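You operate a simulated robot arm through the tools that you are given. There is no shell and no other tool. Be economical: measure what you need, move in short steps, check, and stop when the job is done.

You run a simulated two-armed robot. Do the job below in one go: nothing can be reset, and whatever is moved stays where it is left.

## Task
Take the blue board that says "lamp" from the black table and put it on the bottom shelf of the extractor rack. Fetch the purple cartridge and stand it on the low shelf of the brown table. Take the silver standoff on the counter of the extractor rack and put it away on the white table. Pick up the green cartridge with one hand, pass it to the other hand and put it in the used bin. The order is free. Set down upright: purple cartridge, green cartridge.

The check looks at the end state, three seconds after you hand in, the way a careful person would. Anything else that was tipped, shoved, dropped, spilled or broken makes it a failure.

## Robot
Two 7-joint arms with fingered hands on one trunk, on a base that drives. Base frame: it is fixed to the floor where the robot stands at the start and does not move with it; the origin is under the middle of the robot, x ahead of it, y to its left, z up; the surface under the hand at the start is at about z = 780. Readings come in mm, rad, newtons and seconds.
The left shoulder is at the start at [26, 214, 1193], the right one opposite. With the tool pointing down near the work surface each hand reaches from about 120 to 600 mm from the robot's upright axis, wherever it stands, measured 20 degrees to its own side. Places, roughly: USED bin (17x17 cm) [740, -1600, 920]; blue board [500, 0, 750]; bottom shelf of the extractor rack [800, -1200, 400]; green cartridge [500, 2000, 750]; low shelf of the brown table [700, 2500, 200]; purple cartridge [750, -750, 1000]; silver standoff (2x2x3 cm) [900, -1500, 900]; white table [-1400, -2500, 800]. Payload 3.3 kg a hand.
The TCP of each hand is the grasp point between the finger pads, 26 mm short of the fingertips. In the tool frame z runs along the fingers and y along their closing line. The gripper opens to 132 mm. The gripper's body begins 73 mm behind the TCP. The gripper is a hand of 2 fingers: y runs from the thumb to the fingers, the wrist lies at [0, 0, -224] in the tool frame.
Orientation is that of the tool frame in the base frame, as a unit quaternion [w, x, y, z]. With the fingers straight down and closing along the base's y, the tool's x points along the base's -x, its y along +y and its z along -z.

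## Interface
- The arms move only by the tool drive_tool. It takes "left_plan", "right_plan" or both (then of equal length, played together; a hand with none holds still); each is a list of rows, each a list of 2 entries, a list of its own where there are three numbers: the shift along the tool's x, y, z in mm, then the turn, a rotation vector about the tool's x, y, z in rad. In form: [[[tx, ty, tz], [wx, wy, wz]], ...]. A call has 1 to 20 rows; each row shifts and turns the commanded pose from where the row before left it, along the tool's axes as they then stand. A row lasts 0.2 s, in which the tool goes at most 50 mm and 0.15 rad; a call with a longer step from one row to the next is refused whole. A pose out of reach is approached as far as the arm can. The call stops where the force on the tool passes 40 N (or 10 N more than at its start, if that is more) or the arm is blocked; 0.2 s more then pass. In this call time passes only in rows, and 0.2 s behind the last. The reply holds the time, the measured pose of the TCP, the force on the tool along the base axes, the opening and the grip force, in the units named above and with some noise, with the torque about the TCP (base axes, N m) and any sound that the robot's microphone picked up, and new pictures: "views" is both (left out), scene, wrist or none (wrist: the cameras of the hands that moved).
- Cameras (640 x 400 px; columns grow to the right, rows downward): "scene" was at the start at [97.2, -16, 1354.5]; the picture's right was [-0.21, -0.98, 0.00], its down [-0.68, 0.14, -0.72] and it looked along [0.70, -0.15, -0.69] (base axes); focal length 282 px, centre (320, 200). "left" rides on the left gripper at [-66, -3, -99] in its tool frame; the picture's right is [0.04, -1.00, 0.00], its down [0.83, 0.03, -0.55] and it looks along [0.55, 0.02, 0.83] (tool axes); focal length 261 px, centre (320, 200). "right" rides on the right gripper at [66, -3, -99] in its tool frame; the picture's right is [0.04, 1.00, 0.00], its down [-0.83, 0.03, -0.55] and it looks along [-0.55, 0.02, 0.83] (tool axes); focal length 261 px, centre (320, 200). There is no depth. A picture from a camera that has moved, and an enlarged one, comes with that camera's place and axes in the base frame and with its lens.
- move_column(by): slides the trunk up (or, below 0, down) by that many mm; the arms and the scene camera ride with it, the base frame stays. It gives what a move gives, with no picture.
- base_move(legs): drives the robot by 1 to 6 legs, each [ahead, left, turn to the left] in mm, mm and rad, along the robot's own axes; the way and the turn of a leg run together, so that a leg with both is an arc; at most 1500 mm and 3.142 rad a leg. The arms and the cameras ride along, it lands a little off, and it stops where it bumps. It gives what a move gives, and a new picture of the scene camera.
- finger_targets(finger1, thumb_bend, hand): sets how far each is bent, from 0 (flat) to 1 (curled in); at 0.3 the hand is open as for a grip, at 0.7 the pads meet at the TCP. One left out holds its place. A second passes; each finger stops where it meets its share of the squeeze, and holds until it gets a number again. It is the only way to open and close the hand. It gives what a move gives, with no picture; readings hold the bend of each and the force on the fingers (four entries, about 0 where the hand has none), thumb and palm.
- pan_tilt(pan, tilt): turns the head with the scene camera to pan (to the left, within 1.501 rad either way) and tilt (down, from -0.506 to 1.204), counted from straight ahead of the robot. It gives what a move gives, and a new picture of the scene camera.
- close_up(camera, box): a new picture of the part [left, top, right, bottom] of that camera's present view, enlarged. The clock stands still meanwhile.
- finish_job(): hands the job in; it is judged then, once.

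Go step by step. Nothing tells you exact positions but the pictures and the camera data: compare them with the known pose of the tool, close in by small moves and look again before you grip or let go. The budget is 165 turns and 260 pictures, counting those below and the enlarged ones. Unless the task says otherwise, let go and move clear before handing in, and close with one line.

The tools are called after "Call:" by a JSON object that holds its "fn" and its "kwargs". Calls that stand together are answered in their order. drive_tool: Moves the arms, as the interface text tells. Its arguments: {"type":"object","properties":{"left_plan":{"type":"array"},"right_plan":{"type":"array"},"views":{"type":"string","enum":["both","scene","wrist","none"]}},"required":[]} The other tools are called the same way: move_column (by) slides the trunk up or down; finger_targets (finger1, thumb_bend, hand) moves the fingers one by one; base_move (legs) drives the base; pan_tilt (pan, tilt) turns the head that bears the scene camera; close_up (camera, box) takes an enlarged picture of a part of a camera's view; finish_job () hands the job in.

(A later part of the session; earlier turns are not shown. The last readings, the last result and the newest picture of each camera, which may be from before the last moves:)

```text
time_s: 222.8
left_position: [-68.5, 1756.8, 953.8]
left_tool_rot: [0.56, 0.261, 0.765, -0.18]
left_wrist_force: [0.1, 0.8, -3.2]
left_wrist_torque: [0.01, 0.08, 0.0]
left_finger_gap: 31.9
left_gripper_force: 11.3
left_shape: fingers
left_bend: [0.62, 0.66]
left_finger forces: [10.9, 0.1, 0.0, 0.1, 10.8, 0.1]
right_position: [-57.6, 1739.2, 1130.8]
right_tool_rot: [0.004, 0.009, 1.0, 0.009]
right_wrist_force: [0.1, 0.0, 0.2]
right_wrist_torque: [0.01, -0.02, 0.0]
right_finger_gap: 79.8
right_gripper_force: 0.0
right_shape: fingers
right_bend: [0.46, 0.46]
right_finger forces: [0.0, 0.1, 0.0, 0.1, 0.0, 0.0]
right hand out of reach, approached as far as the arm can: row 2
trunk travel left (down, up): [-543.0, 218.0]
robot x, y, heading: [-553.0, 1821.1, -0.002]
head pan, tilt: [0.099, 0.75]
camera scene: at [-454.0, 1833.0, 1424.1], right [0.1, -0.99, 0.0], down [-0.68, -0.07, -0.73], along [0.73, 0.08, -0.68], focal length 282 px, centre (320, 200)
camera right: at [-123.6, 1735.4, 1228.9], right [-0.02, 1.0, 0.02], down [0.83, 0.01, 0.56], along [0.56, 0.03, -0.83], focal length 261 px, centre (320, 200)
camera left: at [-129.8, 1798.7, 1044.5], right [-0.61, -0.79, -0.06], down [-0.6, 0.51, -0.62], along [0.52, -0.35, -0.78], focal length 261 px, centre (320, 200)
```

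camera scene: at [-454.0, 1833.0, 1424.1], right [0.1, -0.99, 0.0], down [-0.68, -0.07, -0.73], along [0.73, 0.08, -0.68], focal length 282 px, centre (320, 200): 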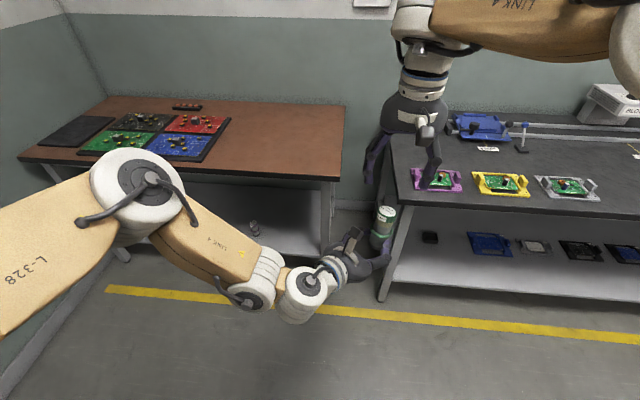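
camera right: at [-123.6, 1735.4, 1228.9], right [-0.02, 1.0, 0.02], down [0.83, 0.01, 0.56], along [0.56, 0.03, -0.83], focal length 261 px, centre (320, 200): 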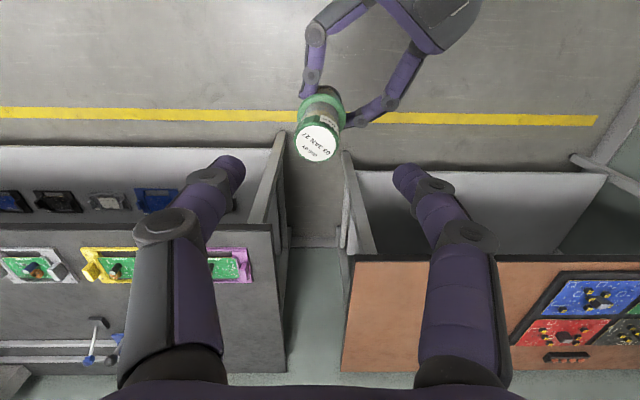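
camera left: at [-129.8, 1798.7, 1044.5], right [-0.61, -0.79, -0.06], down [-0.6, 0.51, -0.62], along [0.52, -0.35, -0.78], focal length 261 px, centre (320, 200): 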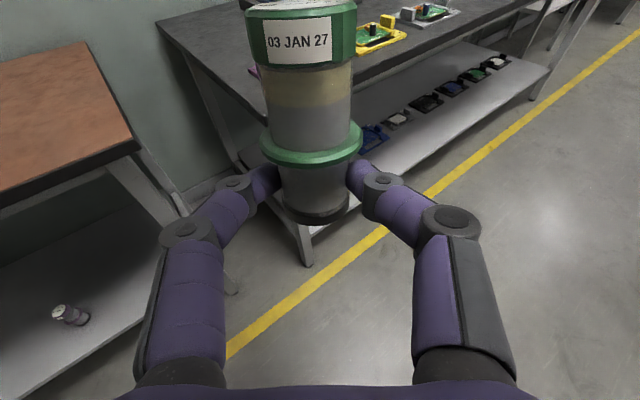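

The cap is now centred under the right hand in y, 12 mm ahead in x. I lower the right hand 60 mm, move forward 12, and look.

Call:
{"fn": "drive_tool", "kwargs": {"right_plan": [[[0, 0, 30], [0, 0, 0]], [[-5, 0, 28], [0, 0, 0]], [[-7, 0, 0], [0, 0, 0]]], "views": "both"}}

```text
time_s: 223.6
left_position: [-69.1, 1757.7, 953.4]
left_tool_rot: [0.56, 0.261, 0.766, -0.18]
left_wrist_force: [-0.7, 0.2, -3.2]
left_wrist_torque: [0.07, 0.08, -0.01]
left_finger_gap: 32.0
left_gripper_force: 11.0
left_shape: fingers
left_bend: [0.62, 0.66]
left_finger forces: [10.8, 0.0, 0.0, 0.0, 10.9, 0.0]
right_position: [-47.9, 1743.1, 1071.2]
right_tool_rot: [0.003, 0.003, 1.0, 0.001]
right_wrist_force: [0.0, 0.4, 0.4]
right_wrist_torque: [0.0, 0.01, 0.01]
right_finger_gap: 79.7
right_gripper_force: 0.0
right_shape: fingers
right_bend: [0.46, 0.46]
right_finger forces: [0.0, 0.0, 0.1, 0.1, 0.0, 0.0]
trunk travel left (down, up): [-543.0, 218.0]
robot x, y, heading: [-549.1, 1825.6, 0.005]
head pan, tilt: [0.099, 0.75]
camera scene: at [-454.0, 1833.2, 1424.1], right [0.1, -0.99, 0.0], down [-0.68, -0.07, -0.73], along [0.73, 0.08, -0.68], focal length 282 px, centre (320, 200)
camera right: at [-114.2, 1740.5, 1168.2], right [-0.03, 1.0, 0.0], down [0.83, 0.03, 0.56], along [0.56, 0.02, -0.83], focal length 261 px, centre (320, 200)
```

scene: 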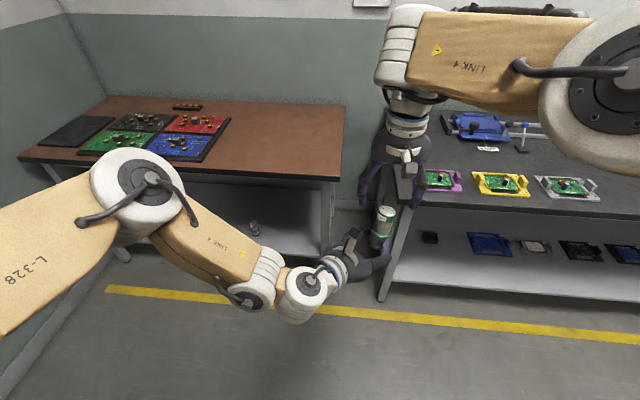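
right: 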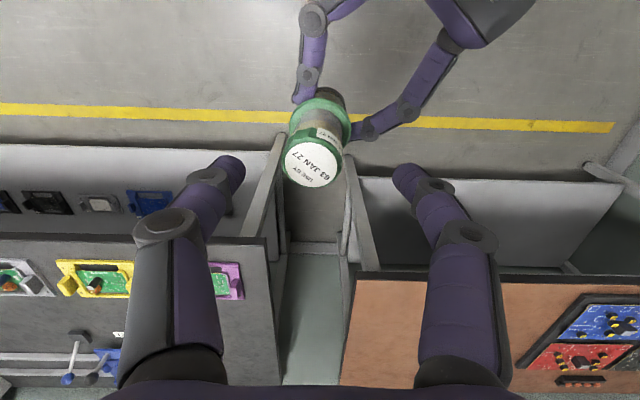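

Centre offset is 3 mm forward and 4 mm right. I correct and descend to z≈1011.

Call:
{"fn": "drive_tool", "kwargs": {"right_plan": [[[-3, -4, 10], [0, 0, 0]], [[0, 0, 20], [0, 0, 0]], [[0, 0, 20], [0, 0, 0]], [[0, 0, 9], [0, 0, 0]]], "views": "both"}}

```text
time_s: 224.6
left_position: [-67.8, 1757.6, 954.5]
left_tool_rot: [0.561, 0.261, 0.765, -0.181]
left_wrist_force: [-0.1, -0.7, -2.3]
left_wrist_torque: [0.06, 0.06, -0.03]
left_finger_gap: 32.1
left_gripper_force: 10.5
left_shape: fingers
left_bend: [0.62, 0.66]
left_finger forces: [11.0, 0.1, 0.0, 0.0, 10.9, 0.1]
right_position: [-49.6, 1746.5, 1008.6]
right_tool_rot: [0.002, -0.007, 1.0, -0.003]
right_wrist_force: [-0.5, 0.4, -0.7]
right_wrist_torque: [0.0, 0.01, 0.01]
right_finger_gap: 79.8
right_gripper_force: 0.0
right_shape: fingers
right_bend: [0.46, 0.46]
right_finger forces: [0.0, 0.1, 0.0, 0.0, 0.1, 0.0]
trunk travel left (down, up): [-543.0, 218.0]
robot x, y, heading: [-546.9, 1826.8, -0.0]
head pan, tilt: [0.099, 0.75]
camera scene: at [-454.1, 1833.5, 1424.1], right [0.1, -0.99, 0.0], down [-0.68, -0.07, -0.73], along [0.73, 0.07, -0.68], focal length 282 px, centre (320, 200)
camera right: at [-115.3, 1743.5, 1105.5], right [-0.06, 1.0, -0.01], down [0.83, 0.05, 0.56], along [0.56, 0.02, -0.83], focal length 261 px, centre (320, 200)
```

scene: 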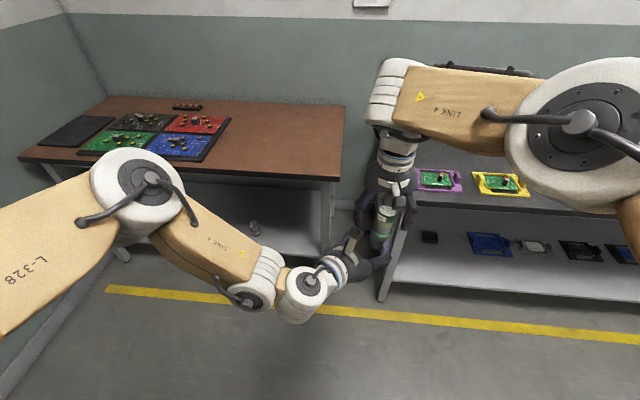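
right: 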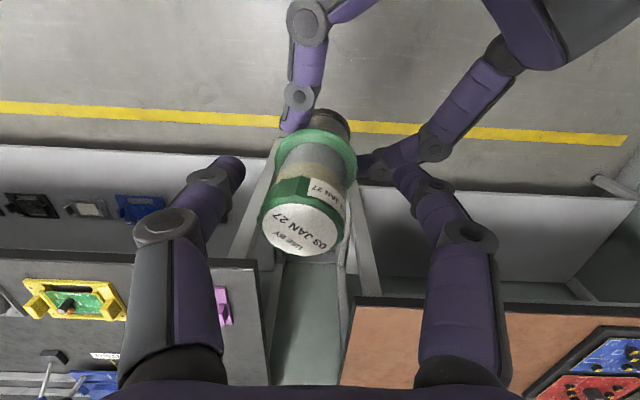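

The body is about 5 mm to the right of centre. I shift and close the right hand on the upper body.

Call:
{"fn": "drive_tool", "kwargs": {"right_plan": [[[0, -5, 0], [0, 0, 0]]], "views": "none"}}

Call:
{"fn": "finger_targets", "kwargs": {"hand": "right", "finger1": 0.56, "thumb_bend": 0.56}}

Call:
{"fn": "close_up", "kwargs": {"camera": "right", "box": [160, 80, 480, 280]}}

```text
time_s: 225.0
left_position: [-68.2, 1757.0, 952.7]
left_tool_rot: [0.561, 0.26, 0.766, -0.179]
left_wrist_force: [-0.4, 0.3, -2.6]
left_wrist_torque: [0.02, 0.06, 0.0]
left_finger_gap: 32.2
left_gripper_force: 10.4
left_shape: fingers
left_bend: [0.62, 0.66]
left_finger forces: [10.9, 0.0, 0.0, 0.1, 10.9, 0.1]
right_position: [-49.4, 1739.7, 1008.0]
right_tool_rot: [0.002, -0.006, 1.0, -0.003]
right_wrist_force: [1.0, -0.4, 0.7]
right_wrist_torque: [0.0, 0.0, 0.0]
right_finger_gap: 79.7
right_gripper_force: 0.0
right_shape: fingers
right_bend: [0.46, 0.46]
right_finger forces: [0.0, 0.0, 0.1, 0.1, 0.1, 0.0]
trunk travel left (down, up): [-543.0, 218.0]
robot x, y, heading: [-549.0, 1826.6, 0.002]
head pan, tilt: [0.099, 0.75]
```

```text
time_s: 226.0
left_position: [-69.5, 1757.3, 954.4]
left_tool_rot: [0.562, 0.26, 0.765, -0.179]
left_wrist_force: [0.1, 0.1, -2.4]
left_wrist_torque: [0.06, 0.03, 0.0]
left_finger_gap: 32.0
left_gripper_force: 11.0
left_shape: fingers
left_bend: [0.62, 0.66]
left_finger forces: [10.9, 0.1, 0.0, 0.0, 11.0, 0.0]
right_position: [-48.0, 1740.2, 1009.2]
right_tool_rot: [0.002, -0.006, 1.0, -0.004]
right_wrist_force: [0.5, 0.9, 0.0]
right_wrist_torque: [0.03, -0.01, 0.01]
right_finger_gap: 46.8
right_gripper_force: 0.1
right_shape: fingers
right_bend: [0.56, 0.56]
right_finger forces: [0.0, 0.0, 0.1, 0.1, 0.0, 0.0]
trunk travel left (down, up): [-543.0, 218.0]
robot x, y, heading: [-545.7, 1824.8, 0.003]
head pan, tilt: [0.099, 0.75]
```

```text
2.00 times, centred on (320, 180) of right
camera zoom: at [-114.8, 1737.8, 1106.7], right [-0.05, 1.0, -0.01], down [0.83, 0.05, 0.56], along [0.56, 0.02, -0.83], focal length 521 px, centre (320, 240)
```

zoom: 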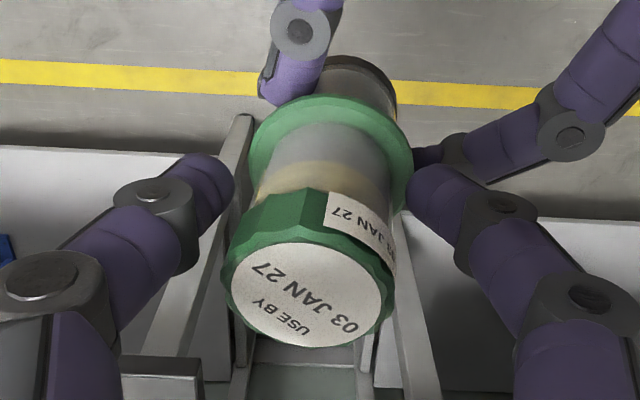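

Well centred. I close fully.

Call:
{"fn": "finger_targets", "kwargs": {"hand": "right", "finger1": 0.72, "thumb_bend": 0.72}}

Call:
{"fn": "close_up", "kwargs": {"camera": "right", "box": [160, 80, 480, 280]}}

Call:
{"fn": "close_up", "kwargs": {"camera": "left", "box": [160, 0, 480, 200]}}

```text
time_s: 227.0
left_position: [-68.6, 1757.3, 952.8]
left_tool_rot: [0.562, 0.261, 0.764, -0.18]
left_wrist_force: [1.5, 1.2, -1.2]
left_wrist_torque: [-0.1, 0.04, 0.07]
left_finger_gap: 32.2
left_gripper_force: 10.8
left_shape: fingers
left_bend: [0.62, 0.66]
left_finger forces: [12.4, 0.0, 0.1, 0.1, 10.2, 0.0]
right_position: [-48.9, 1740.1, 1009.7]
right_tool_rot: [0.002, -0.006, 1.0, -0.004]
right_wrist_force: [-1.9, -1.7, -0.8]
right_wrist_torque: [-0.04, -0.02, -0.03]
right_finger_gap: 31.5
right_gripper_force: 11.1
right_shape: fingers
right_bend: [0.61, 0.66]
right_finger forces: [10.6, 0.1, 0.0, 0.0, 11.6, 0.0]
trunk travel left (down, up): [-543.0, 218.0]
robot x, y, heading: [-547.3, 1824.4, 0.0]
head pan, tilt: [0.099, 0.75]
```

```text
2.00 times, centred on (320, 180) of right
camera zoom: at [-114.8, 1737.7, 1106.6], right [-0.05, 1.0, -0.01], down [0.83, 0.05, 0.56], along [0.56, 0.02, -0.83], focal length 521 px, centre (320, 240)
```

zoom: 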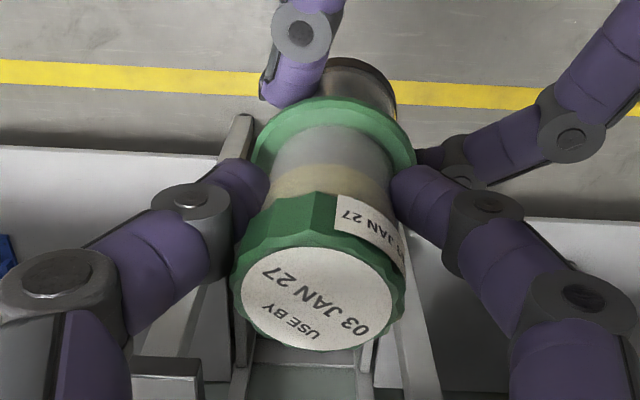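

```text
2.00 times, centred on (320, 100) of left
camera zoom: at [-129.7, 1799.1, 1044.7], right [-0.61, -0.79, -0.06], down [-0.6, 0.5, -0.62], along [0.52, -0.35, -0.78], focal length 521 px, centre (320, 400)
```

zoom: 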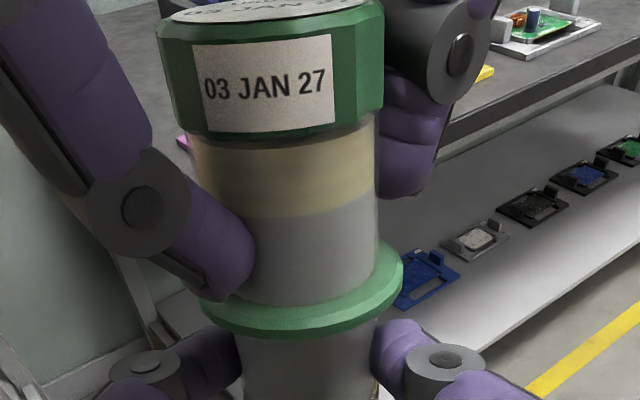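

Both hands hold it. I release the left and withdraw it backwards.

Call:
{"fn": "finger_targets", "kwargs": {"hand": "left", "finger1": 0.45, "thumb_bend": 0.45}}

Call:
{"fn": "drive_tool", "kwargs": {"left_plan": [[[0, 0, -20], [0, 0, 0]], [[0, 0, -35], [0, 0, 0]], [[0, 0, -35], [0, 0, 0]]], "views": "both"}}

Call:
{"fn": "close_up", "kwargs": {"camera": "right", "box": [160, 80, 480, 280]}}

```text
time_s: 228.0
left_position: [-68.6, 1756.9, 952.5]
left_tool_rot: [0.561, 0.26, 0.765, -0.179]
left_wrist_force: [0.5, 0.8, -0.8]
left_wrist_torque: [-0.06, -0.02, -0.02]
left_finger_gap: 82.9
left_gripper_force: 0.0
left_shape: fingers
left_bend: [0.45, 0.45]
left_finger forces: [0.0, 0.0, 0.0, 0.0, 0.1, 0.1]
right_position: [-48.4, 1739.5, 1009.4]
right_tool_rot: [0.003, -0.006, 1.0, -0.004]
right_wrist_force: [0.2, -0.7, 0.2]
right_wrist_torque: [-0.01, 0.05, 0.02]
right_finger_gap: 31.4
right_gripper_force: 10.8
right_shape: fingers
right_bend: [0.61, 0.66]
right_finger forces: [11.1, 0.1, 0.1, 0.1, 10.2, 0.0]
trunk travel left (down, up): [-543.0, 218.0]
robot x, y, heading: [-547.2, 1823.1, 0.001]
head pan, tilt: [0.099, 0.75]
```

```text
time_s: 228.8
left_position: [-115.3, 1784.1, 996.4]
left_tool_rot: [0.558, 0.261, 0.767, -0.18]
left_wrist_force: [-0.1, -0.7, 1.1]
left_wrist_torque: [-0.03, 0.0, 0.0]
left_finger_gap: 82.7
left_gripper_force: 0.0
left_shape: fingers
left_bend: [0.45, 0.45]
left_finger forces: [0.0, 0.0, 0.0, 0.0, 0.1, 0.0]
left hand out of reach, approached as far as the arm can: row 2, 3
right_position: [-49.0, 1741.8, 1009.4]
right_tool_rot: [0.002, -0.007, 1.0, -0.003]
right_wrist_force: [0.5, -1.1, -0.1]
right_wrist_torque: [0.0, -0.05, -0.03]
right_finger_gap: 31.4
right_gripper_force: 10.4
right_shape: fingers
right_bend: [0.61, 0.66]
right_finger forces: [11.1, 0.0, 0.0, 0.0, 10.2, 0.0]
trunk travel left (down, up): [-543.0, 218.0]
robot x, y, heading: [-548.8, 1823.1, 0.005]
head pan, tilt: [0.099, 0.75]
camera scene: at [-454.5, 1833.4, 1424.1], right [0.1, -0.99, 0.0], down [-0.68, -0.07, -0.73], along [0.73, 0.07, -0.68], focal length 282 px, centre (320, 200)
camera left: at [-175.7, 1823.9, 1088.8], right [-0.61, -0.79, -0.05], down [-0.6, 0.51, -0.62], along [0.52, -0.34, -0.79], focal length 261 px, centre (320, 200)
```

scene: 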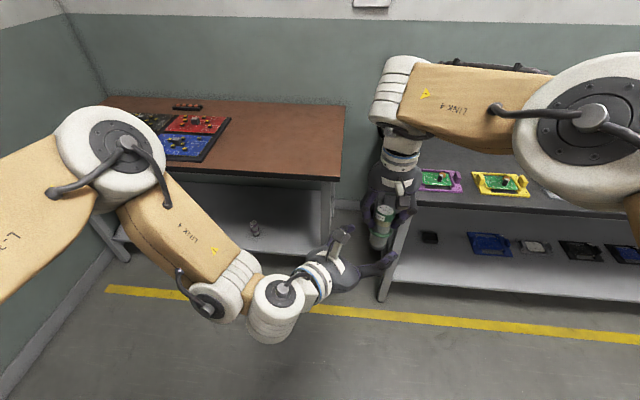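
left: 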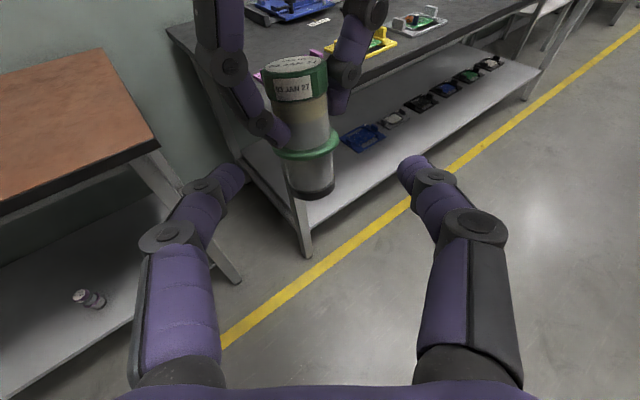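

```text
2.00 times, centred on (320, 180) of right
camera zoom: at [-115.1, 1737.7, 1106.9], right [-0.05, 1.0, -0.01], down [0.83, 0.05, 0.56], along [0.56, 0.02, -0.83], focal length 521 px, centre (320, 240)
```

zoom: 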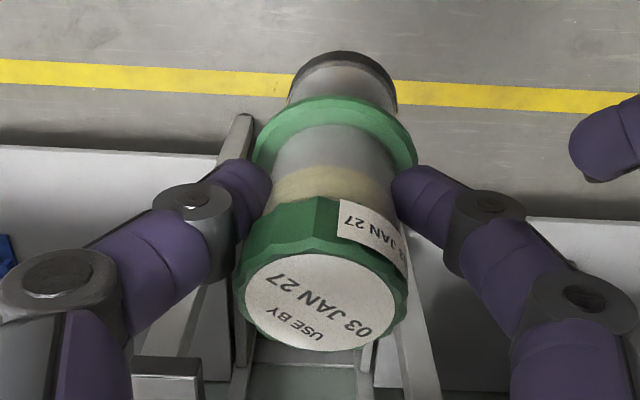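

The hand-over worked: the right hand alone holds the green cartridge upright. I move both hands apart to carrying poses.

Call:
{"fn": "drive_tool", "kwargs": {"left_plan": [[[-5, 23.4, -35.6], [0, 0, 0]], [[-5, 23.4, -35.6], [0, 0, 0]], [[-5, 23.4, -35.6], [0, 0, 0]], [[-5, 23.4, -35.6], [0, 0, 0]], [[-5, 23.4, -35.6], [0, 0, 0]]], "right_plan": [[[-8, -32, -18], [0, 0, 0]], [[-8, -32, -18], [0, 0, 0]], [[-8, -32, -18], [0, 0, 0]], [[-8, -32, -18], [0, 0, 0]], [[-8, -32, -18], [0, 0, 0]]], "views": "scene"}}

```text
time_s: 230.0
left_position: [-131.9, 1885.6, 1127.0]
left_tool_rot: [0.561, 0.261, 0.765, -0.18]
left_wrist_force: [0.0, 0.8, 0.1]
left_wrist_torque: [-0.02, -0.03, 0.02]
left_finger_gap: 83.1
left_gripper_force: 0.0
left_shape: fingers
left_bend: [0.45, 0.45]
left_finger forces: [0.0, 0.0, 0.0, 0.0, 0.0, 0.1]
left hand out of reach, approached as far as the arm can: row 1, 2, 3, 4, 5
right_position: [-26.6, 1605.9, 1097.6]
right_tool_rot: [0.004, -0.008, 1.0, -0.003]
right_wrist_force: [-0.1, -0.4, -3.0]
right_wrist_torque: [0.0, 0.0, -0.01]
right_finger_gap: 31.2
right_gripper_force: 10.2
right_shape: fingers
right_bend: [0.61, 0.66]
right_finger forces: [10.7, 0.0, 0.0, 0.0, 9.9, 0.1]
right hand out of reach, approached as far as the arm can: row 4, 5
trunk travel left (down, up): [-543.0, 218.0]
robot x, y, heading: [-550.8, 1819.3, 0.009]
head pan, tilt: [0.099, 0.75]
camera scene: at [-456.4, 1834.2, 1424.3], right [0.1, -0.99, 0.0], down [-0.68, -0.07, -0.73], along [0.73, 0.07, -0.68], focal length 282 px, centre (320, 200)
```

scene: 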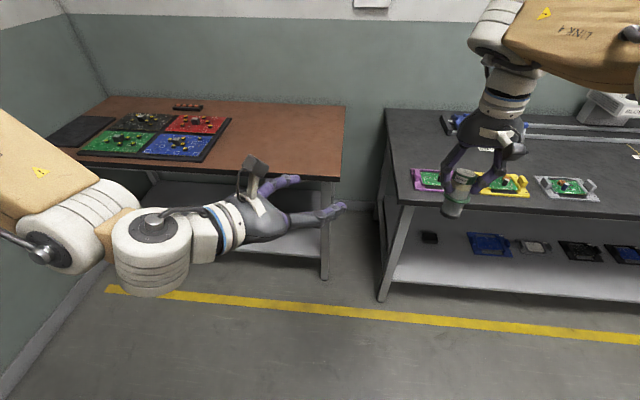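

I turn the left hand back to straight ahead and further left, to keep it clear of the rack later.

Call:
{"fn": "drive_tool", "kwargs": {"left_plan": [[[0, 12, 0], [-0.127, 0.0024, -0.0405]], [[0, 12, 0], [-0.127, 0.0024, -0.0405]], [[0, 14, 0], [-0.127, 0.0024, -0.0405]], [[0, 14, 0], [-0.127, 0.0024, -0.0405]], [[0, 14, 0], [-0.127, 0.0024, -0.0405]], [[0, 16, 0], [-0.127, 0.0024, -0.0405]], [[0, 25, 0], [0, 0, 0]], [[0, 25, 0], [0, 0, 0]], [[-10, 0, -25], [0, 0, 0]], [[-10, 0, -25], [0, 0, 0]]], "views": "scene"}}

```text
time_s: 232.2
left_position: [-146.9, 1961.2, 1123.4]
left_tool_rot: [0.585, 0.011, 0.811, 0.007]
left_wrist_force: [0.5, 0.3, 0.0]
left_wrist_torque: [0.02, 0.05, 0.02]
left_finger_gap: 83.2
left_gripper_force: 0.0
left_shape: fingers
left_bend: [0.45, 0.45]
left_finger forces: [0.0, 0.0, 0.1, 0.1, 0.0, 0.0]
left hand out of reach, approached as far as the arm can: row 1, 2, 3, 6, 7, 8, 9, 10
right_position: [-24.8, 1603.4, 1095.3]
right_tool_rot: [0.003, -0.006, 1.0, -0.003]
right_wrist_force: [-0.3, 0.1, -2.1]
right_wrist_torque: [0.01, 0.01, 0.03]
right_finger_gap: 31.6
right_gripper_force: 10.7
right_shape: fingers
right_bend: [0.61, 0.66]
right_finger forces: [10.7, 0.1, 0.1, 0.1, 10.0, 0.0]
trunk travel left (down, up): [-543.0, 218.0]
robot x, y, heading: [-547.6, 1824.3, 0.004]
head pan, tilt: [0.099, 0.75]
camera scene: at [-454.4, 1830.6, 1424.2], right [0.1, -0.99, 0.0], down [-0.68, -0.07, -0.73], along [0.73, 0.08, -0.68], focal length 282 px, centre (320, 200)
```

scene: 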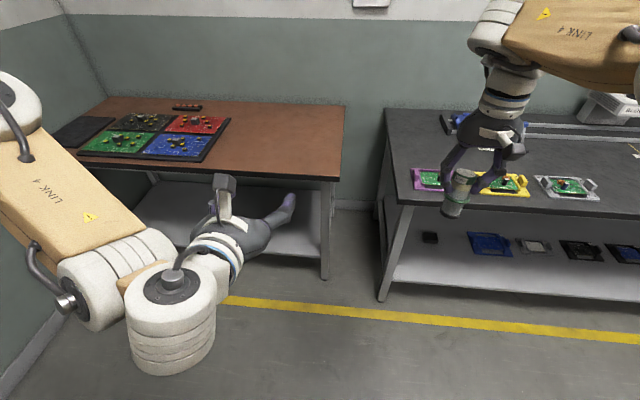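

Now I raise the trunk 55 mm while lowering and extending the right arm for better reach, then drive back to the rack.

Call:
{"fn": "drive_tool", "kwargs": {"right_plan": [[[-5, 0, 25], [0, 0, 0]], [[-15, 0, 25], [0, 0, 0]], [[-15, 0, 5], [0, 0, 0]], [[-15, 0, 0], [0, 0, 0]]], "views": "none"}}

Call:
{"fn": "move_column", "kwargs": {"by": 60}}

Call:
{"fn": "base_move", "kwargs": {"legs": [[0, -1500, 0], [0, -1500, 0], [0, -206, 0]]}}

Call:
{"fn": "pan_tilt", "kwargs": {"pan": -0.25, "tilt": 0.5}}

```text
time_s: 233.2
left_position: [-146.5, 1964.3, 1122.4]
left_tool_rot: [0.585, 0.009, 0.811, 0.006]
left_wrist_force: [0.6, -0.4, 0.4]
left_wrist_torque: [-0.02, 0.03, -0.02]
left_finger_gap: 83.3
left_gripper_force: 0.0
left_shape: fingers
left_bend: [0.45, 0.45]
left_finger forces: [0.1, 0.0, 0.0, 0.0, 0.1, 0.0]
right_position: [-14.9, 1619.8, 1042.8]
right_tool_rot: [0.001, -0.006, 1.0, -0.004]
right_wrist_force: [0.0, 0.1, -2.0]
right_wrist_torque: [-0.03, -0.01, 0.02]
right_finger_gap: 31.0
right_gripper_force: 10.7
right_shape: fingers
right_bend: [0.61, 0.66]
right_finger forces: [10.8, 0.1, 0.0, 0.0, 10.1, 0.0]
right hand out of reach, approached as far as the arm can: row 2, 3, 4
trunk travel left (down, up): [-543.0, 218.0]
robot x, y, heading: [-548.7, 1820.3, 0.0]
head pan, tilt: [0.099, 0.75]
```

```text
time_s: 234.2
left_position: [-144.9, 1962.0, 1182.0]
left_tool_rot: [0.586, 0.01, 0.811, 0.005]
left_wrist_force: [0.7, -0.2, 0.4]
left_wrist_torque: [0.01, 0.0, 0.0]
left_finger_gap: 83.4
left_gripper_force: 0.1
left_shape: fingers
left_bend: [0.45, 0.45]
left_finger forces: [0.1, 0.1, 0.0, 0.1, 0.1, 0.0]
right_position: [-14.0, 1618.7, 1107.1]
right_tool_rot: [0.005, -0.006, 1.0, -0.004]
right_wrist_force: [-0.2, 0.6, -2.3]
right_wrist_torque: [-0.05, -0.01, -0.04]
right_finger_gap: 31.3
right_gripper_force: 10.2
right_shape: fingers
right_bend: [0.61, 0.66]
right_finger forces: [10.8, 0.1, 0.1, 0.1, 10.0, 0.0]
trunk travel left (down, up): [-603.0, 158.0]
robot x, y, heading: [-549.6, 1825.4, 0.007]
head pan, tilt: [0.099, 0.75]
```

```text
time_s: 250.0
left_position: [-204.9, -1285.5, 1182.0]
left_tool_rot: [0.586, 0.025, 0.81, -0.005]
left_wrist_force: [-0.2, -0.4, -0.1]
left_wrist_torque: [0.03, -0.01, 0.03]
left_finger_gap: 83.2
left_gripper_force: 0.1
left_shape: fingers
left_bend: [0.45, 0.45]
left_finger forces: [0.0, 0.1, 0.0, 0.2, 0.0, 0.0]
right_position: [-87.4, -1633.2, 1106.0]
right_tool_rot: [0.007, 0.012, 1.0, -0.002]
right_wrist_force: [-0.3, 0.0, -1.8]
right_wrist_torque: [-0.03, 0.0, -0.03]
right_finger_gap: 31.1
right_gripper_force: 9.8
right_shape: fingers
right_bend: [0.61, 0.66]
right_finger forces: [10.8, 0.0, 0.0, 0.0, 9.8, 0.0]
trunk travel left (down, up): [-603.0, 158.0]
robot x, y, heading: [-618.1, -1408.3, -0.032]
head pan, tilt: [0.099, 0.75]
camera scene: at [-521.3, -1402.5, 1484.2], right [0.07, -1.0, 0.0], down [-0.68, -0.04, -0.73], along [0.73, 0.05, -0.68], focal length 282 px, centre (320, 200)
```

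scene: 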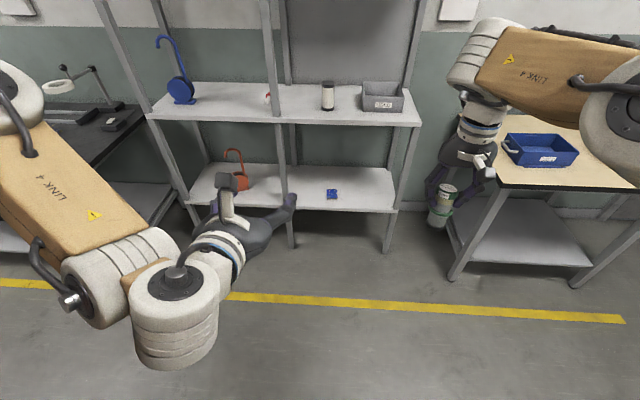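

```text
time_s: 250.8
left_position: [-205.4, -1283.1, 1181.6]
left_tool_rot: [0.585, 0.024, 0.811, -0.004]
left_wrist_force: [0.0, 0.0, 0.2]
left_wrist_torque: [-0.03, 0.02, 0.01]
left_finger_gap: 83.4
left_gripper_force: 0.0
left_shape: fingers
left_bend: [0.45, 0.45]
left_finger forces: [0.1, 0.0, 0.0, 0.0, 0.0, 0.0]
right_position: [-87.7, -1630.9, 1105.9]
right_tool_rot: [0.006, 0.012, 1.0, -0.003]
right_wrist_force: [-0.8, 0.0, -1.4]
right_wrist_torque: [-0.01, 0.04, 0.01]
right_finger_gap: 31.1
right_gripper_force: 10.2
right_shape: fingers
right_bend: [0.61, 0.66]
right_finger forces: [10.7, 0.0, 0.0, 0.0, 10.0, 0.0]
trunk travel left (down, up): [-603.0, 158.0]
robot x, y, heading: [-611.5, -1406.2, -0.029]
head pan, tilt: [-0.25, 0.499]
camera scene: at [-516.6, -1431.8, 1506.1], right [-0.28, -0.96, 0.0], down [-0.46, 0.13, -0.88], along [0.84, -0.24, -0.48], focal length 282 px, centre (320, 200)
```

scene: 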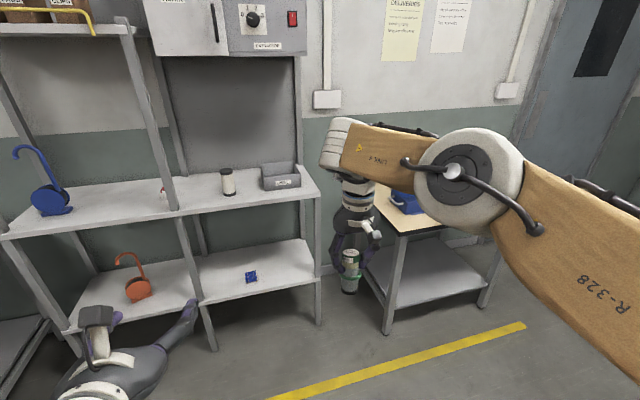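

The USED bin is clear and empty ahead. I correct heading and drive in, first most of the way.

Call:
{"fn": "base_move", "kwargs": {"legs": [[0, 20, 0.03], [630, 0, 0]]}}

Call:
{"fn": "close_up", "kwargs": {"camera": "right", "box": [0, 0, 640, 400]}}

```text
time_s: 254.7
left_position: [415.5, -1255.5, 1181.9]
left_tool_rot: [0.585, 0.013, 0.811, 0.003]
left_wrist_force: [0.9, 0.5, 0.2]
left_wrist_torque: [0.03, 0.0, 0.01]
left_finger_gap: 83.3
left_gripper_force: 0.0
left_shape: fingers
left_bend: [0.45, 0.45]
left_finger forces: [0.0, 0.1, 0.0, 0.1, 0.1, 0.1]
right_position: [544.9, -1599.4, 1107.6]
right_tool_rot: [0.005, -0.001, 1.0, -0.003]
right_wrist_force: [0.2, 0.3, -2.7]
right_wrist_torque: [0.01, 0.02, -0.02]
right_finger_gap: 31.1
right_gripper_force: 10.1
right_shape: fingers
right_bend: [0.61, 0.66]
right_finger forces: [10.7, 0.1, 0.1, 0.0, 9.9, 0.1]
trunk travel left (down, up): [-603.0, 158.0]
robot x, y, heading: [10.7, -1389.6, -0.003]
head pan, tilt: [-0.25, 0.499]
camera scene: at [110.2, -1412.1, 1506.1], right [-0.25, -0.97, 0.0], down [-0.46, 0.12, -0.88], along [0.85, -0.22, -0.48], focal length 282 px, centre (320, 200)
```

scene: 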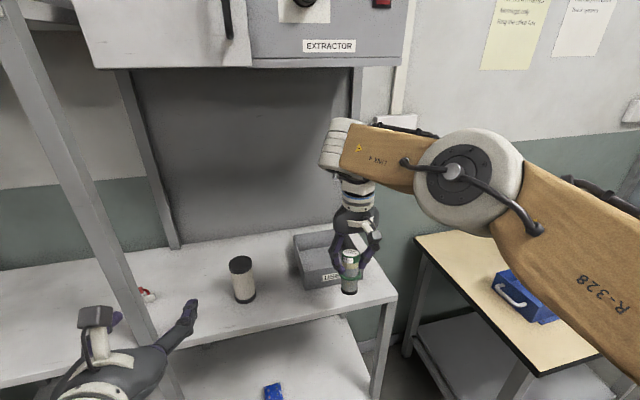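

```text
1.00 times, centred on (320, 200) of right (not enlarged: the box is as wide or as high as the picture)
camera zoom: at [477.6, -1601.8, 1203.5], right [-0.05, 1.0, -0.01], down [0.83, 0.04, 0.56], along [0.56, 0.02, -0.83], focal length 261 px, centre (320, 200)
```

zoom: 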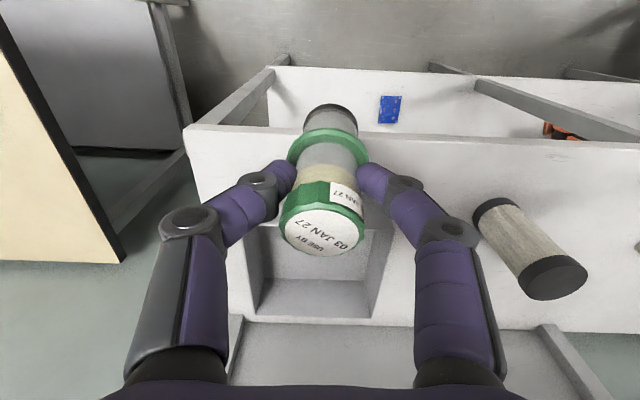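

The bin is straight ahead (centre y≈-1599). I shift the left hand 40 mm away from the middle post, then drive the remaining 194 mm.

Call:
{"fn": "drive_tool", "kwargs": {"left_plan": [[[0, -20, 0], [0, 0, 0]], [[0, -20, 0], [0, 0, 0]]], "views": "none"}}

Call:
{"fn": "base_move", "kwargs": {"legs": [[192, 0, 0]]}}

Call:
{"fn": "close_up", "kwargs": {"camera": "right", "box": [0, 0, 640, 400]}}

```text
time_s: 255.3
left_position: [411.8, -1271.0, 1177.7]
left_tool_rot: [0.583, 0.015, 0.812, 0.003]
left_wrist_force: [0.2, -0.2, -0.3]
left_wrist_torque: [0.01, 0.0, 0.02]
left_finger_gap: 83.4
left_gripper_force: 0.1
left_shape: fingers
left_bend: [0.45, 0.45]
left_finger forces: [0.1, 0.0, 0.0, 0.0, 0.0, 0.0]
left hand out of reach, approached as far as the arm can: row 1, 2
right_position: [545.1, -1598.5, 1106.8]
right_tool_rot: [0.006, -0.003, 1.0, -0.004]
right_wrist_force: [-0.2, 0.1, -3.1]
right_wrist_torque: [0.0, 0.0, 0.0]
right_finger_gap: 30.9
right_gripper_force: 10.3
right_shape: fingers
right_bend: [0.61, 0.66]
right_finger forces: [10.7, 0.0, 0.0, 0.1, 10.0, 0.1]
trunk travel left (down, up): [-603.0, 158.0]
robot x, y, heading: [12.4, -1390.5, -0.003]
head pan, tilt: [-0.25, 0.499]
```

```text
time_s: 256.9
left_position: [611.4, -1273.6, 1177.1]
left_tool_rot: [0.583, 0.016, 0.812, 0.003]
left_wrist_force: [0.3, -0.3, -0.6]
left_wrist_torque: [-0.02, 0.02, 0.01]
left_finger_gap: 83.5
left_gripper_force: 0.0
left_shape: fingers
left_bend: [0.45, 0.45]
left_finger forces: [0.0, 0.1, 0.0, 0.0, 0.1, 0.0]
right_position: [742.3, -1601.6, 1106.7]
right_tool_rot: [0.005, -0.001, 1.0, -0.004]
right_wrist_force: [-0.1, 0.1, -2.7]
right_wrist_torque: [0.0, 0.01, -0.01]
right_finger_gap: 31.1
right_gripper_force: 10.2
right_shape: fingers
right_bend: [0.61, 0.66]
right_finger forces: [10.7, 0.1, 0.0, 0.1, 10.0, 0.0]
trunk travel left (down, up): [-603.0, 158.0]
robot x, y, heading: [206.1, -1391.8, -0.006]
head pan, tilt: [-0.25, 0.499]
camera scene: at [308.7, -1413.7, 1506.0], right [-0.25, -0.97, 0.0], down [-0.46, 0.12, -0.88], along [0.85, -0.22, -0.48], focal length 282 px, centre (320, 200)
```

scene: 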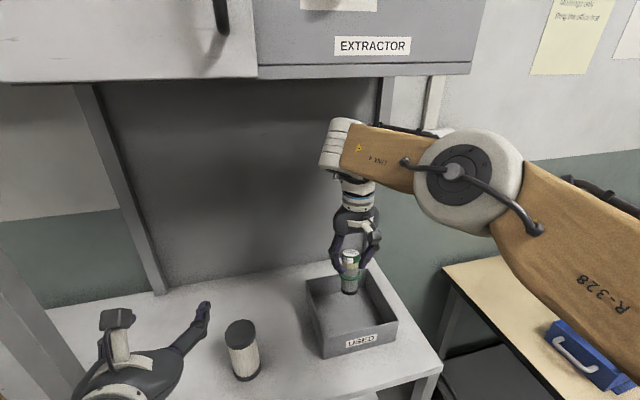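

```text
1.00 times, centred on (320, 200) of right (not enlarged: the box is as wide or as high as the picture)
camera zoom: at [675.6, -1604.1, 1203.2], right [-0.04, 1.0, -0.01], down [0.83, 0.04, 0.56], along [0.56, 0.02, -0.83], focal length 261 px, centre (320, 200)
```

zoom: 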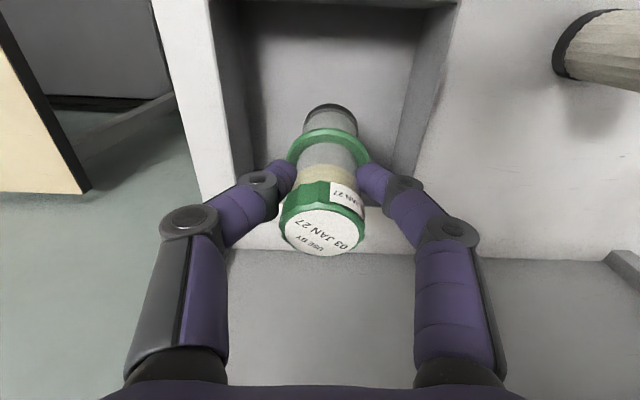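

The cartridge is centred over the USED bin. I lower with the arm only, slowly near the expected contact at TCP z≈1005.

Call:
{"fn": "drive_tool", "kwargs": {"right_plan": [[[2, 2, 25], [0, 0, 0]], [[2, 2, 25], [0, 0, 0]], [[0, 0, 25], [0, 0, 0]], [[0, 0, 15], [0, 0, 0]]], "views": "wrist"}}

Call:
{"fn": "close_up", "kwargs": {"camera": "scene", "box": [270, 190, 430, 370]}}

```text
time_s: 257.9
left_position: [610.6, -1274.1, 1177.5]
left_tool_rot: [0.584, 0.017, 0.812, 0.001]
left_wrist_force: [-0.4, 0.2, 0.5]
left_wrist_torque: [-0.04, -0.04, 0.0]
left_finger_gap: 83.2
left_gripper_force: 0.0
left_shape: fingers
left_bend: [0.45, 0.45]
left_finger forces: [0.0, 0.0, 0.0, 0.1, 0.0, 0.0]
right_position: [737.3, -1599.4, 1014.5]
right_tool_rot: [0.006, 0.0, 1.0, -0.003]
right_wrist_force: [-0.1, -0.7, -2.2]
right_wrist_torque: [0.01, 0.01, 0.02]
right_finger_gap: 30.9
right_gripper_force: 10.6
right_shape: fingers
right_bend: [0.61, 0.66]
right_finger forces: [10.5, 0.0, 0.1, 0.0, 9.8, 0.1]
trunk travel left (down, up): [-603.0, 158.0]
robot x, y, heading: [207.8, -1388.9, -0.007]
head pan, tilt: [-0.25, 0.499]
camera right: at [671.2, -1600.0, 1111.9], right [-0.04, 1.0, -0.01], down [0.83, 0.04, 0.56], along [0.56, 0.02, -0.83], focal length 261 px, centre (320, 200)
```

right: 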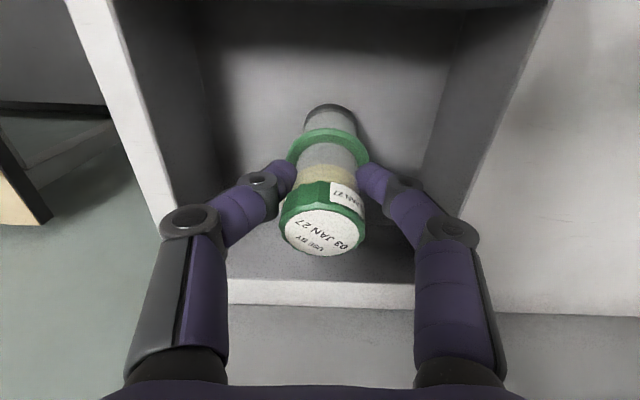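

```text
2.22 times, centred on (350, 280) of scene
camera zoom: at [307.6, -1413.7, 1506.1], right [-0.25, -0.97, 0.0], down [-0.46, 0.12, -0.88], along [0.85, -0.22, -0.48], focal length 627 px, centre (253, 22)
```

zoom: 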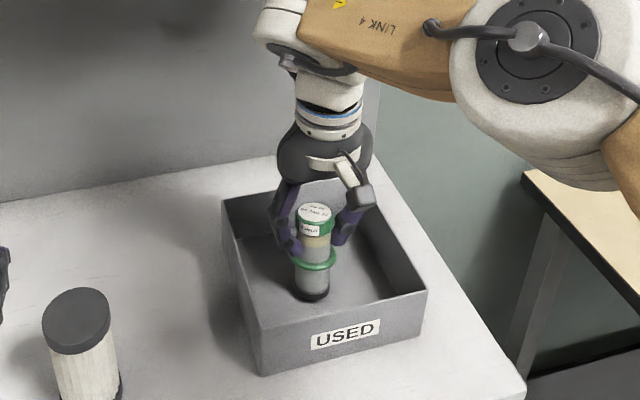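

Inside the bin and upright. I step down until contact.

Call:
{"fn": "drive_tool", "kwargs": {"right_plan": [[[0, 0, 4], [0, 0, 0]]], "views": "none"}}

Call:
{"fn": "drive_tool", "kwargs": {"right_plan": [[[0, 0, 3], [0, 0, 0]]], "views": "none"}}

Call:
{"fn": "drive_tool", "kwargs": {"right_plan": [[[0, 0, 2], [0, 0, 0]]], "views": "wrist"}}

```text
time_s: 258.3
left_position: [609.6, -1274.9, 1177.6]
left_tool_rot: [0.584, 0.016, 0.811, 0.002]
left_wrist_force: [-0.1, -0.1, -0.3]
left_wrist_torque: [0.02, 0.0, 0.03]
left_finger_gap: 83.3
left_gripper_force: 0.2
left_shape: fingers
left_bend: [0.45, 0.45]
left_finger forces: [0.0, 0.0, 0.0, 0.0, 0.1, 0.1]
right_position: [739.1, -1598.0, 1012.4]
right_tool_rot: [0.006, -0.001, 1.0, -0.003]
right_wrist_force: [-0.2, -0.2, -1.8]
right_wrist_torque: [0.01, 0.03, -0.03]
right_finger_gap: 30.9
right_gripper_force: 10.4
right_shape: fingers
right_bend: [0.61, 0.66]
right_finger forces: [10.9, 0.1, 0.0, 0.0, 9.9, 0.1]
trunk travel left (down, up): [-603.0, 158.0]
robot x, y, heading: [206.6, -1391.2, -0.009]
head pan, tilt: [-0.25, 0.499]
```

```text
time_s: 258.7
left_position: [609.8, -1273.4, 1178.2]
left_tool_rot: [0.584, 0.015, 0.812, 0.002]
left_wrist_force: [-0.2, -0.1, 0.0]
left_wrist_torque: [0.0, -0.03, 0.01]
left_finger_gap: 83.6
left_gripper_force: 0.1
left_shape: fingers
left_bend: [0.45, 0.45]
left_finger forces: [0.0, 0.1, 0.1, 0.1, 0.0, 0.1]
right_position: [737.1, -1597.5, 1010.3]
right_tool_rot: [0.006, -0.001, 1.0, -0.003]
right_wrist_force: [-2.2, -0.6, 7.4]
right_wrist_torque: [0.01, 0.0, 0.01]
right_finger_gap: 30.7
right_gripper_force: 12.1
right_shape: fingers
right_bend: [0.62, 0.67]
right_finger forces: [12.9, 0.0, 0.0, 0.1, 12.1, 0.1]
trunk travel left (down, up): [-603.0, 158.0]
robot x, y, heading: [210.7, -1393.1, -0.007]
head pan, tilt: [-0.25, 0.499]
```

```text
time_s: 259.1
left_position: [607.2, -1274.2, 1177.1]
left_tool_rot: [0.584, 0.016, 0.812, 0.002]
left_wrist_force: [0.6, -0.9, -0.1]
left_wrist_torque: [0.01, 0.01, 0.0]
left_finger_gap: 83.4
left_gripper_force: 0.1
left_shape: fingers
left_bend: [0.45, 0.45]
left_finger forces: [0.1, 0.1, 0.1, 0.0, 0.1, 0.0]
right_position: [737.8, -1597.5, 1009.2]
right_tool_rot: [0.007, -0.001, 1.0, -0.004]
right_wrist_force: [-2.3, -0.3, 14.6]
right_wrist_torque: [0.04, 0.07, 0.0]
right_finger_gap: 30.6
right_gripper_force: 13.6
right_shape: fingers
right_bend: [0.63, 0.67]
right_finger forces: [14.1, 0.0, 0.1, 0.0, 13.7, 0.0]
trunk travel left (down, up): [-603.0, 158.0]
robot x, y, heading: [213.2, -1389.8, -0.008]
head pan, tilt: [-0.25, 0.499]
camera right: at [670.5, -1600.4, 1106.2], right [-0.04, 1.0, -0.01], down [0.82, 0.04, 0.56], along [0.56, 0.02, -0.83], focal length 261 px, centre (320, 200)
```

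right: 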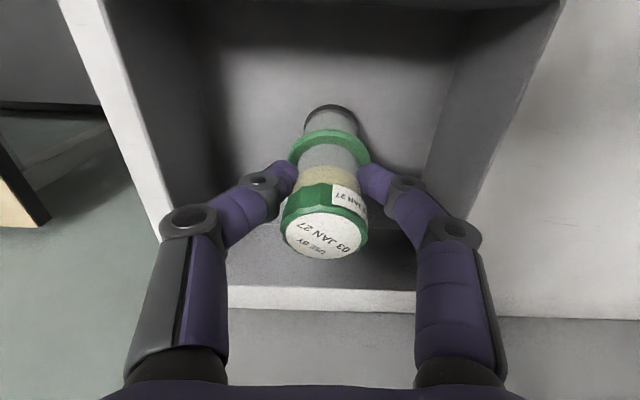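

Contact. I ease up 3 mm, then open.

Call:
{"fn": "drive_tool", "kwargs": {"right_plan": [[[0, 0, -3.5], [0, 0, 0]]], "views": "none"}}

Call:
{"fn": "finger_targets", "kwargs": {"hand": "right", "finger1": 0.5, "thumb_bend": 0.5}}

Call:
{"fn": "close_up", "kwargs": {"camera": "right", "box": [160, 60, 480, 260]}}

```text
time_s: 259.5
left_position: [610.1, -1274.5, 1177.3]
left_tool_rot: [0.583, 0.016, 0.812, 0.002]
left_wrist_force: [0.2, 1.2, -0.4]
left_wrist_torque: [-0.03, 0.02, -0.01]
left_finger_gap: 83.2
left_gripper_force: 0.0
left_shape: fingers
left_bend: [0.45, 0.45]
left_finger forces: [0.1, 0.0, 0.0, 0.0, 0.1, 0.1]
right_position: [738.8, -1599.4, 1010.9]
right_tool_rot: [0.005, -0.002, 1.0, -0.004]
right_wrist_force: [-1.4, -0.9, 2.3]
right_wrist_torque: [0.01, 0.01, 0.0]
right_finger_gap: 31.0
right_gripper_force: 11.8
right_shape: fingers
right_bend: [0.63, 0.67]
right_finger forces: [12.3, 0.0, 0.1, 0.0, 11.5, 0.0]
trunk travel left (down, up): [-603.0, 158.0]
robot x, y, heading: [210.9, -1393.3, -0.007]
head pan, tilt: [-0.25, 0.499]
```

```text
time_s: 260.5
left_position: [610.0, -1274.7, 1177.4]
left_tool_rot: [0.583, 0.017, 0.812, 0.001]
left_wrist_force: [-0.4, -0.1, -0.3]
left_wrist_torque: [-0.02, 0.02, 0.01]
left_finger_gap: 83.4
left_gripper_force: 0.1
left_shape: fingers
left_bend: [0.45, 0.45]
left_finger forces: [0.0, 0.1, 0.0, 0.0, 0.0, 0.0]
right_position: [738.5, -1598.5, 1012.1]
right_tool_rot: [0.006, 0.0, 1.0, -0.004]
right_wrist_force: [-0.5, -0.3, -0.3]
right_wrist_torque: [-0.04, -0.01, 0.03]
right_finger_gap: 66.1
right_gripper_force: 0.1
right_shape: fingers
right_bend: [0.5, 0.5]
right_finger forces: [0.0, 0.0, 0.0, 0.0, 0.0, 0.0]
trunk travel left (down, up): [-603.0, 158.0]
robot x, y, heading: [209.3, -1389.8, -0.007]
head pan, tilt: [-0.25, 0.499]
```

```text
2.00 times, centred on (320, 160) of right
camera zoom: at [672.1, -1600.7, 1108.4], right [-0.04, 1.0, -0.01], down [0.83, 0.04, 0.56], along [0.56, 0.02, -0.83], focal length 521 px, centre (320, 280)
```

zoom: 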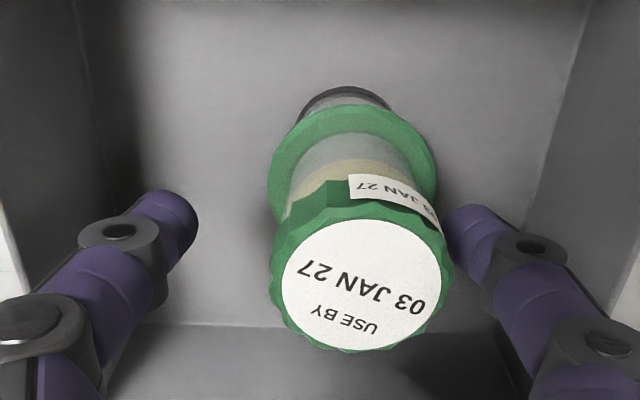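

It stands in the bin. One finger is near the cap, so I open a little wider before rising.

Call:
{"fn": "finger_targets", "kwargs": {"hand": "right", "finger1": 0.42, "thumb_bend": 0.42}}

Call:
{"fn": "drive_tool", "kwargs": {"right_plan": [[[0, 3, -5], [0, 0, 0]], [[0, 0, -25], [0, 0, 0]], [[0, 0, -30], [0, 0, 0]], [[0, 0, -30], [0, 0, 0]]], "views": "both"}}

```text
time_s: 261.5
left_position: [610.2, -1274.1, 1177.1]
left_tool_rot: [0.584, 0.015, 0.812, 0.003]
left_wrist_force: [-0.4, -0.3, -0.9]
left_wrist_torque: [0.0, 0.0, -0.02]
left_finger_gap: 83.5
left_gripper_force: 0.2
left_shape: fingers
left_bend: [0.45, 0.45]
left_finger forces: [0.0, 0.0, 0.0, 0.1, 0.1, 0.0]
right_position: [739.3, -1598.3, 1011.8]
right_tool_rot: [0.006, -0.001, 1.0, -0.004]
right_wrist_force: [-0.3, -0.1, -0.7]
right_wrist_torque: [0.0, 0.02, -0.01]
right_finger_gap: 92.8
right_gripper_force: 0.1
right_shape: fingers
right_bend: [0.42, 0.42]
right_finger forces: [0.1, 0.1, 0.0, 0.0, 0.1, 0.0]
trunk travel left (down, up): [-603.0, 158.0]
robot x, y, heading: [209.7, -1386.9, -0.009]
head pan, tilt: [-0.25, 0.499]
```

```text
time_s: 262.5
left_position: [609.3, -1273.1, 1177.0]
left_tool_rot: [0.584, 0.016, 0.812, 0.002]
left_wrist_force: [0.6, -0.1, 0.2]
left_wrist_torque: [0.0, -0.04, 0.03]
left_finger_gap: 83.3
left_gripper_force: 0.2
left_shape: fingers
left_bend: [0.45, 0.45]
left_finger forces: [0.0, 0.0, 0.0, 0.0, 0.0, 0.0]
right_position: [737.0, -1595.2, 1101.5]
right_tool_rot: [0.005, -0.001, 1.0, -0.005]
right_wrist_force: [-0.3, 0.6, 0.5]
right_wrist_torque: [-0.01, 0.0, 0.01]
right_finger_gap: 92.8
right_gripper_force: 0.0
right_shape: fingers
right_bend: [0.42, 0.42]
right_finger forces: [0.0, 0.0, 0.0, 0.0, 0.1, 0.0]
trunk travel left (down, up): [-603.0, 158.0]
robot x, y, heading: [209.9, -1393.6, -0.005]
head pan, tilt: [-0.25, 0.499]
camera scene: at [306.6, -1413.3, 1506.2], right [-0.25, -0.97, 0.0], down [-0.46, 0.12, -0.88], along [0.85, -0.22, -0.48], focal length 282 px, centre (320, 200)
camera right: at [670.7, -1597.9, 1197.8], right [-0.04, 1.0, -0.01], down [0.83, 0.04, 0.56], along [0.56, 0.02, -0.83], focal length 261 px, centre (320, 200)
```

scene: 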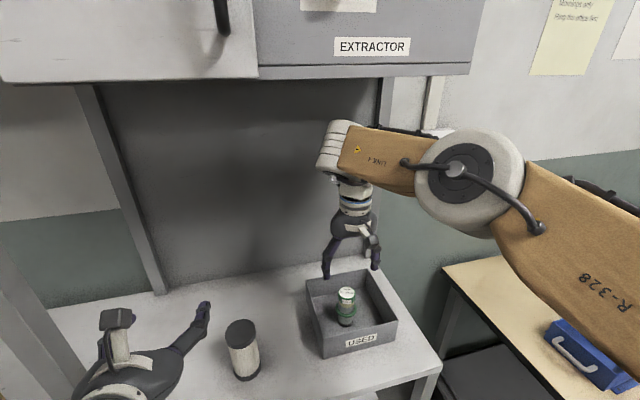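
right: 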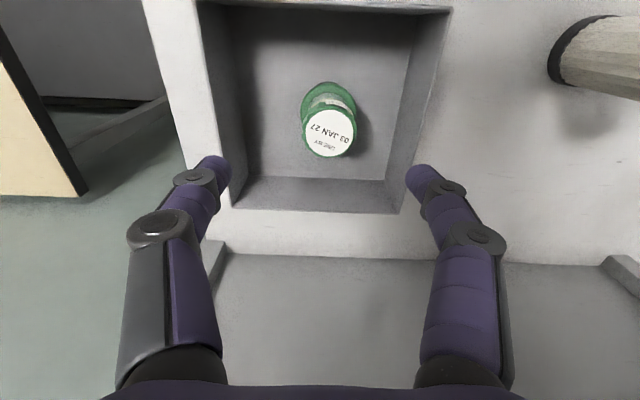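

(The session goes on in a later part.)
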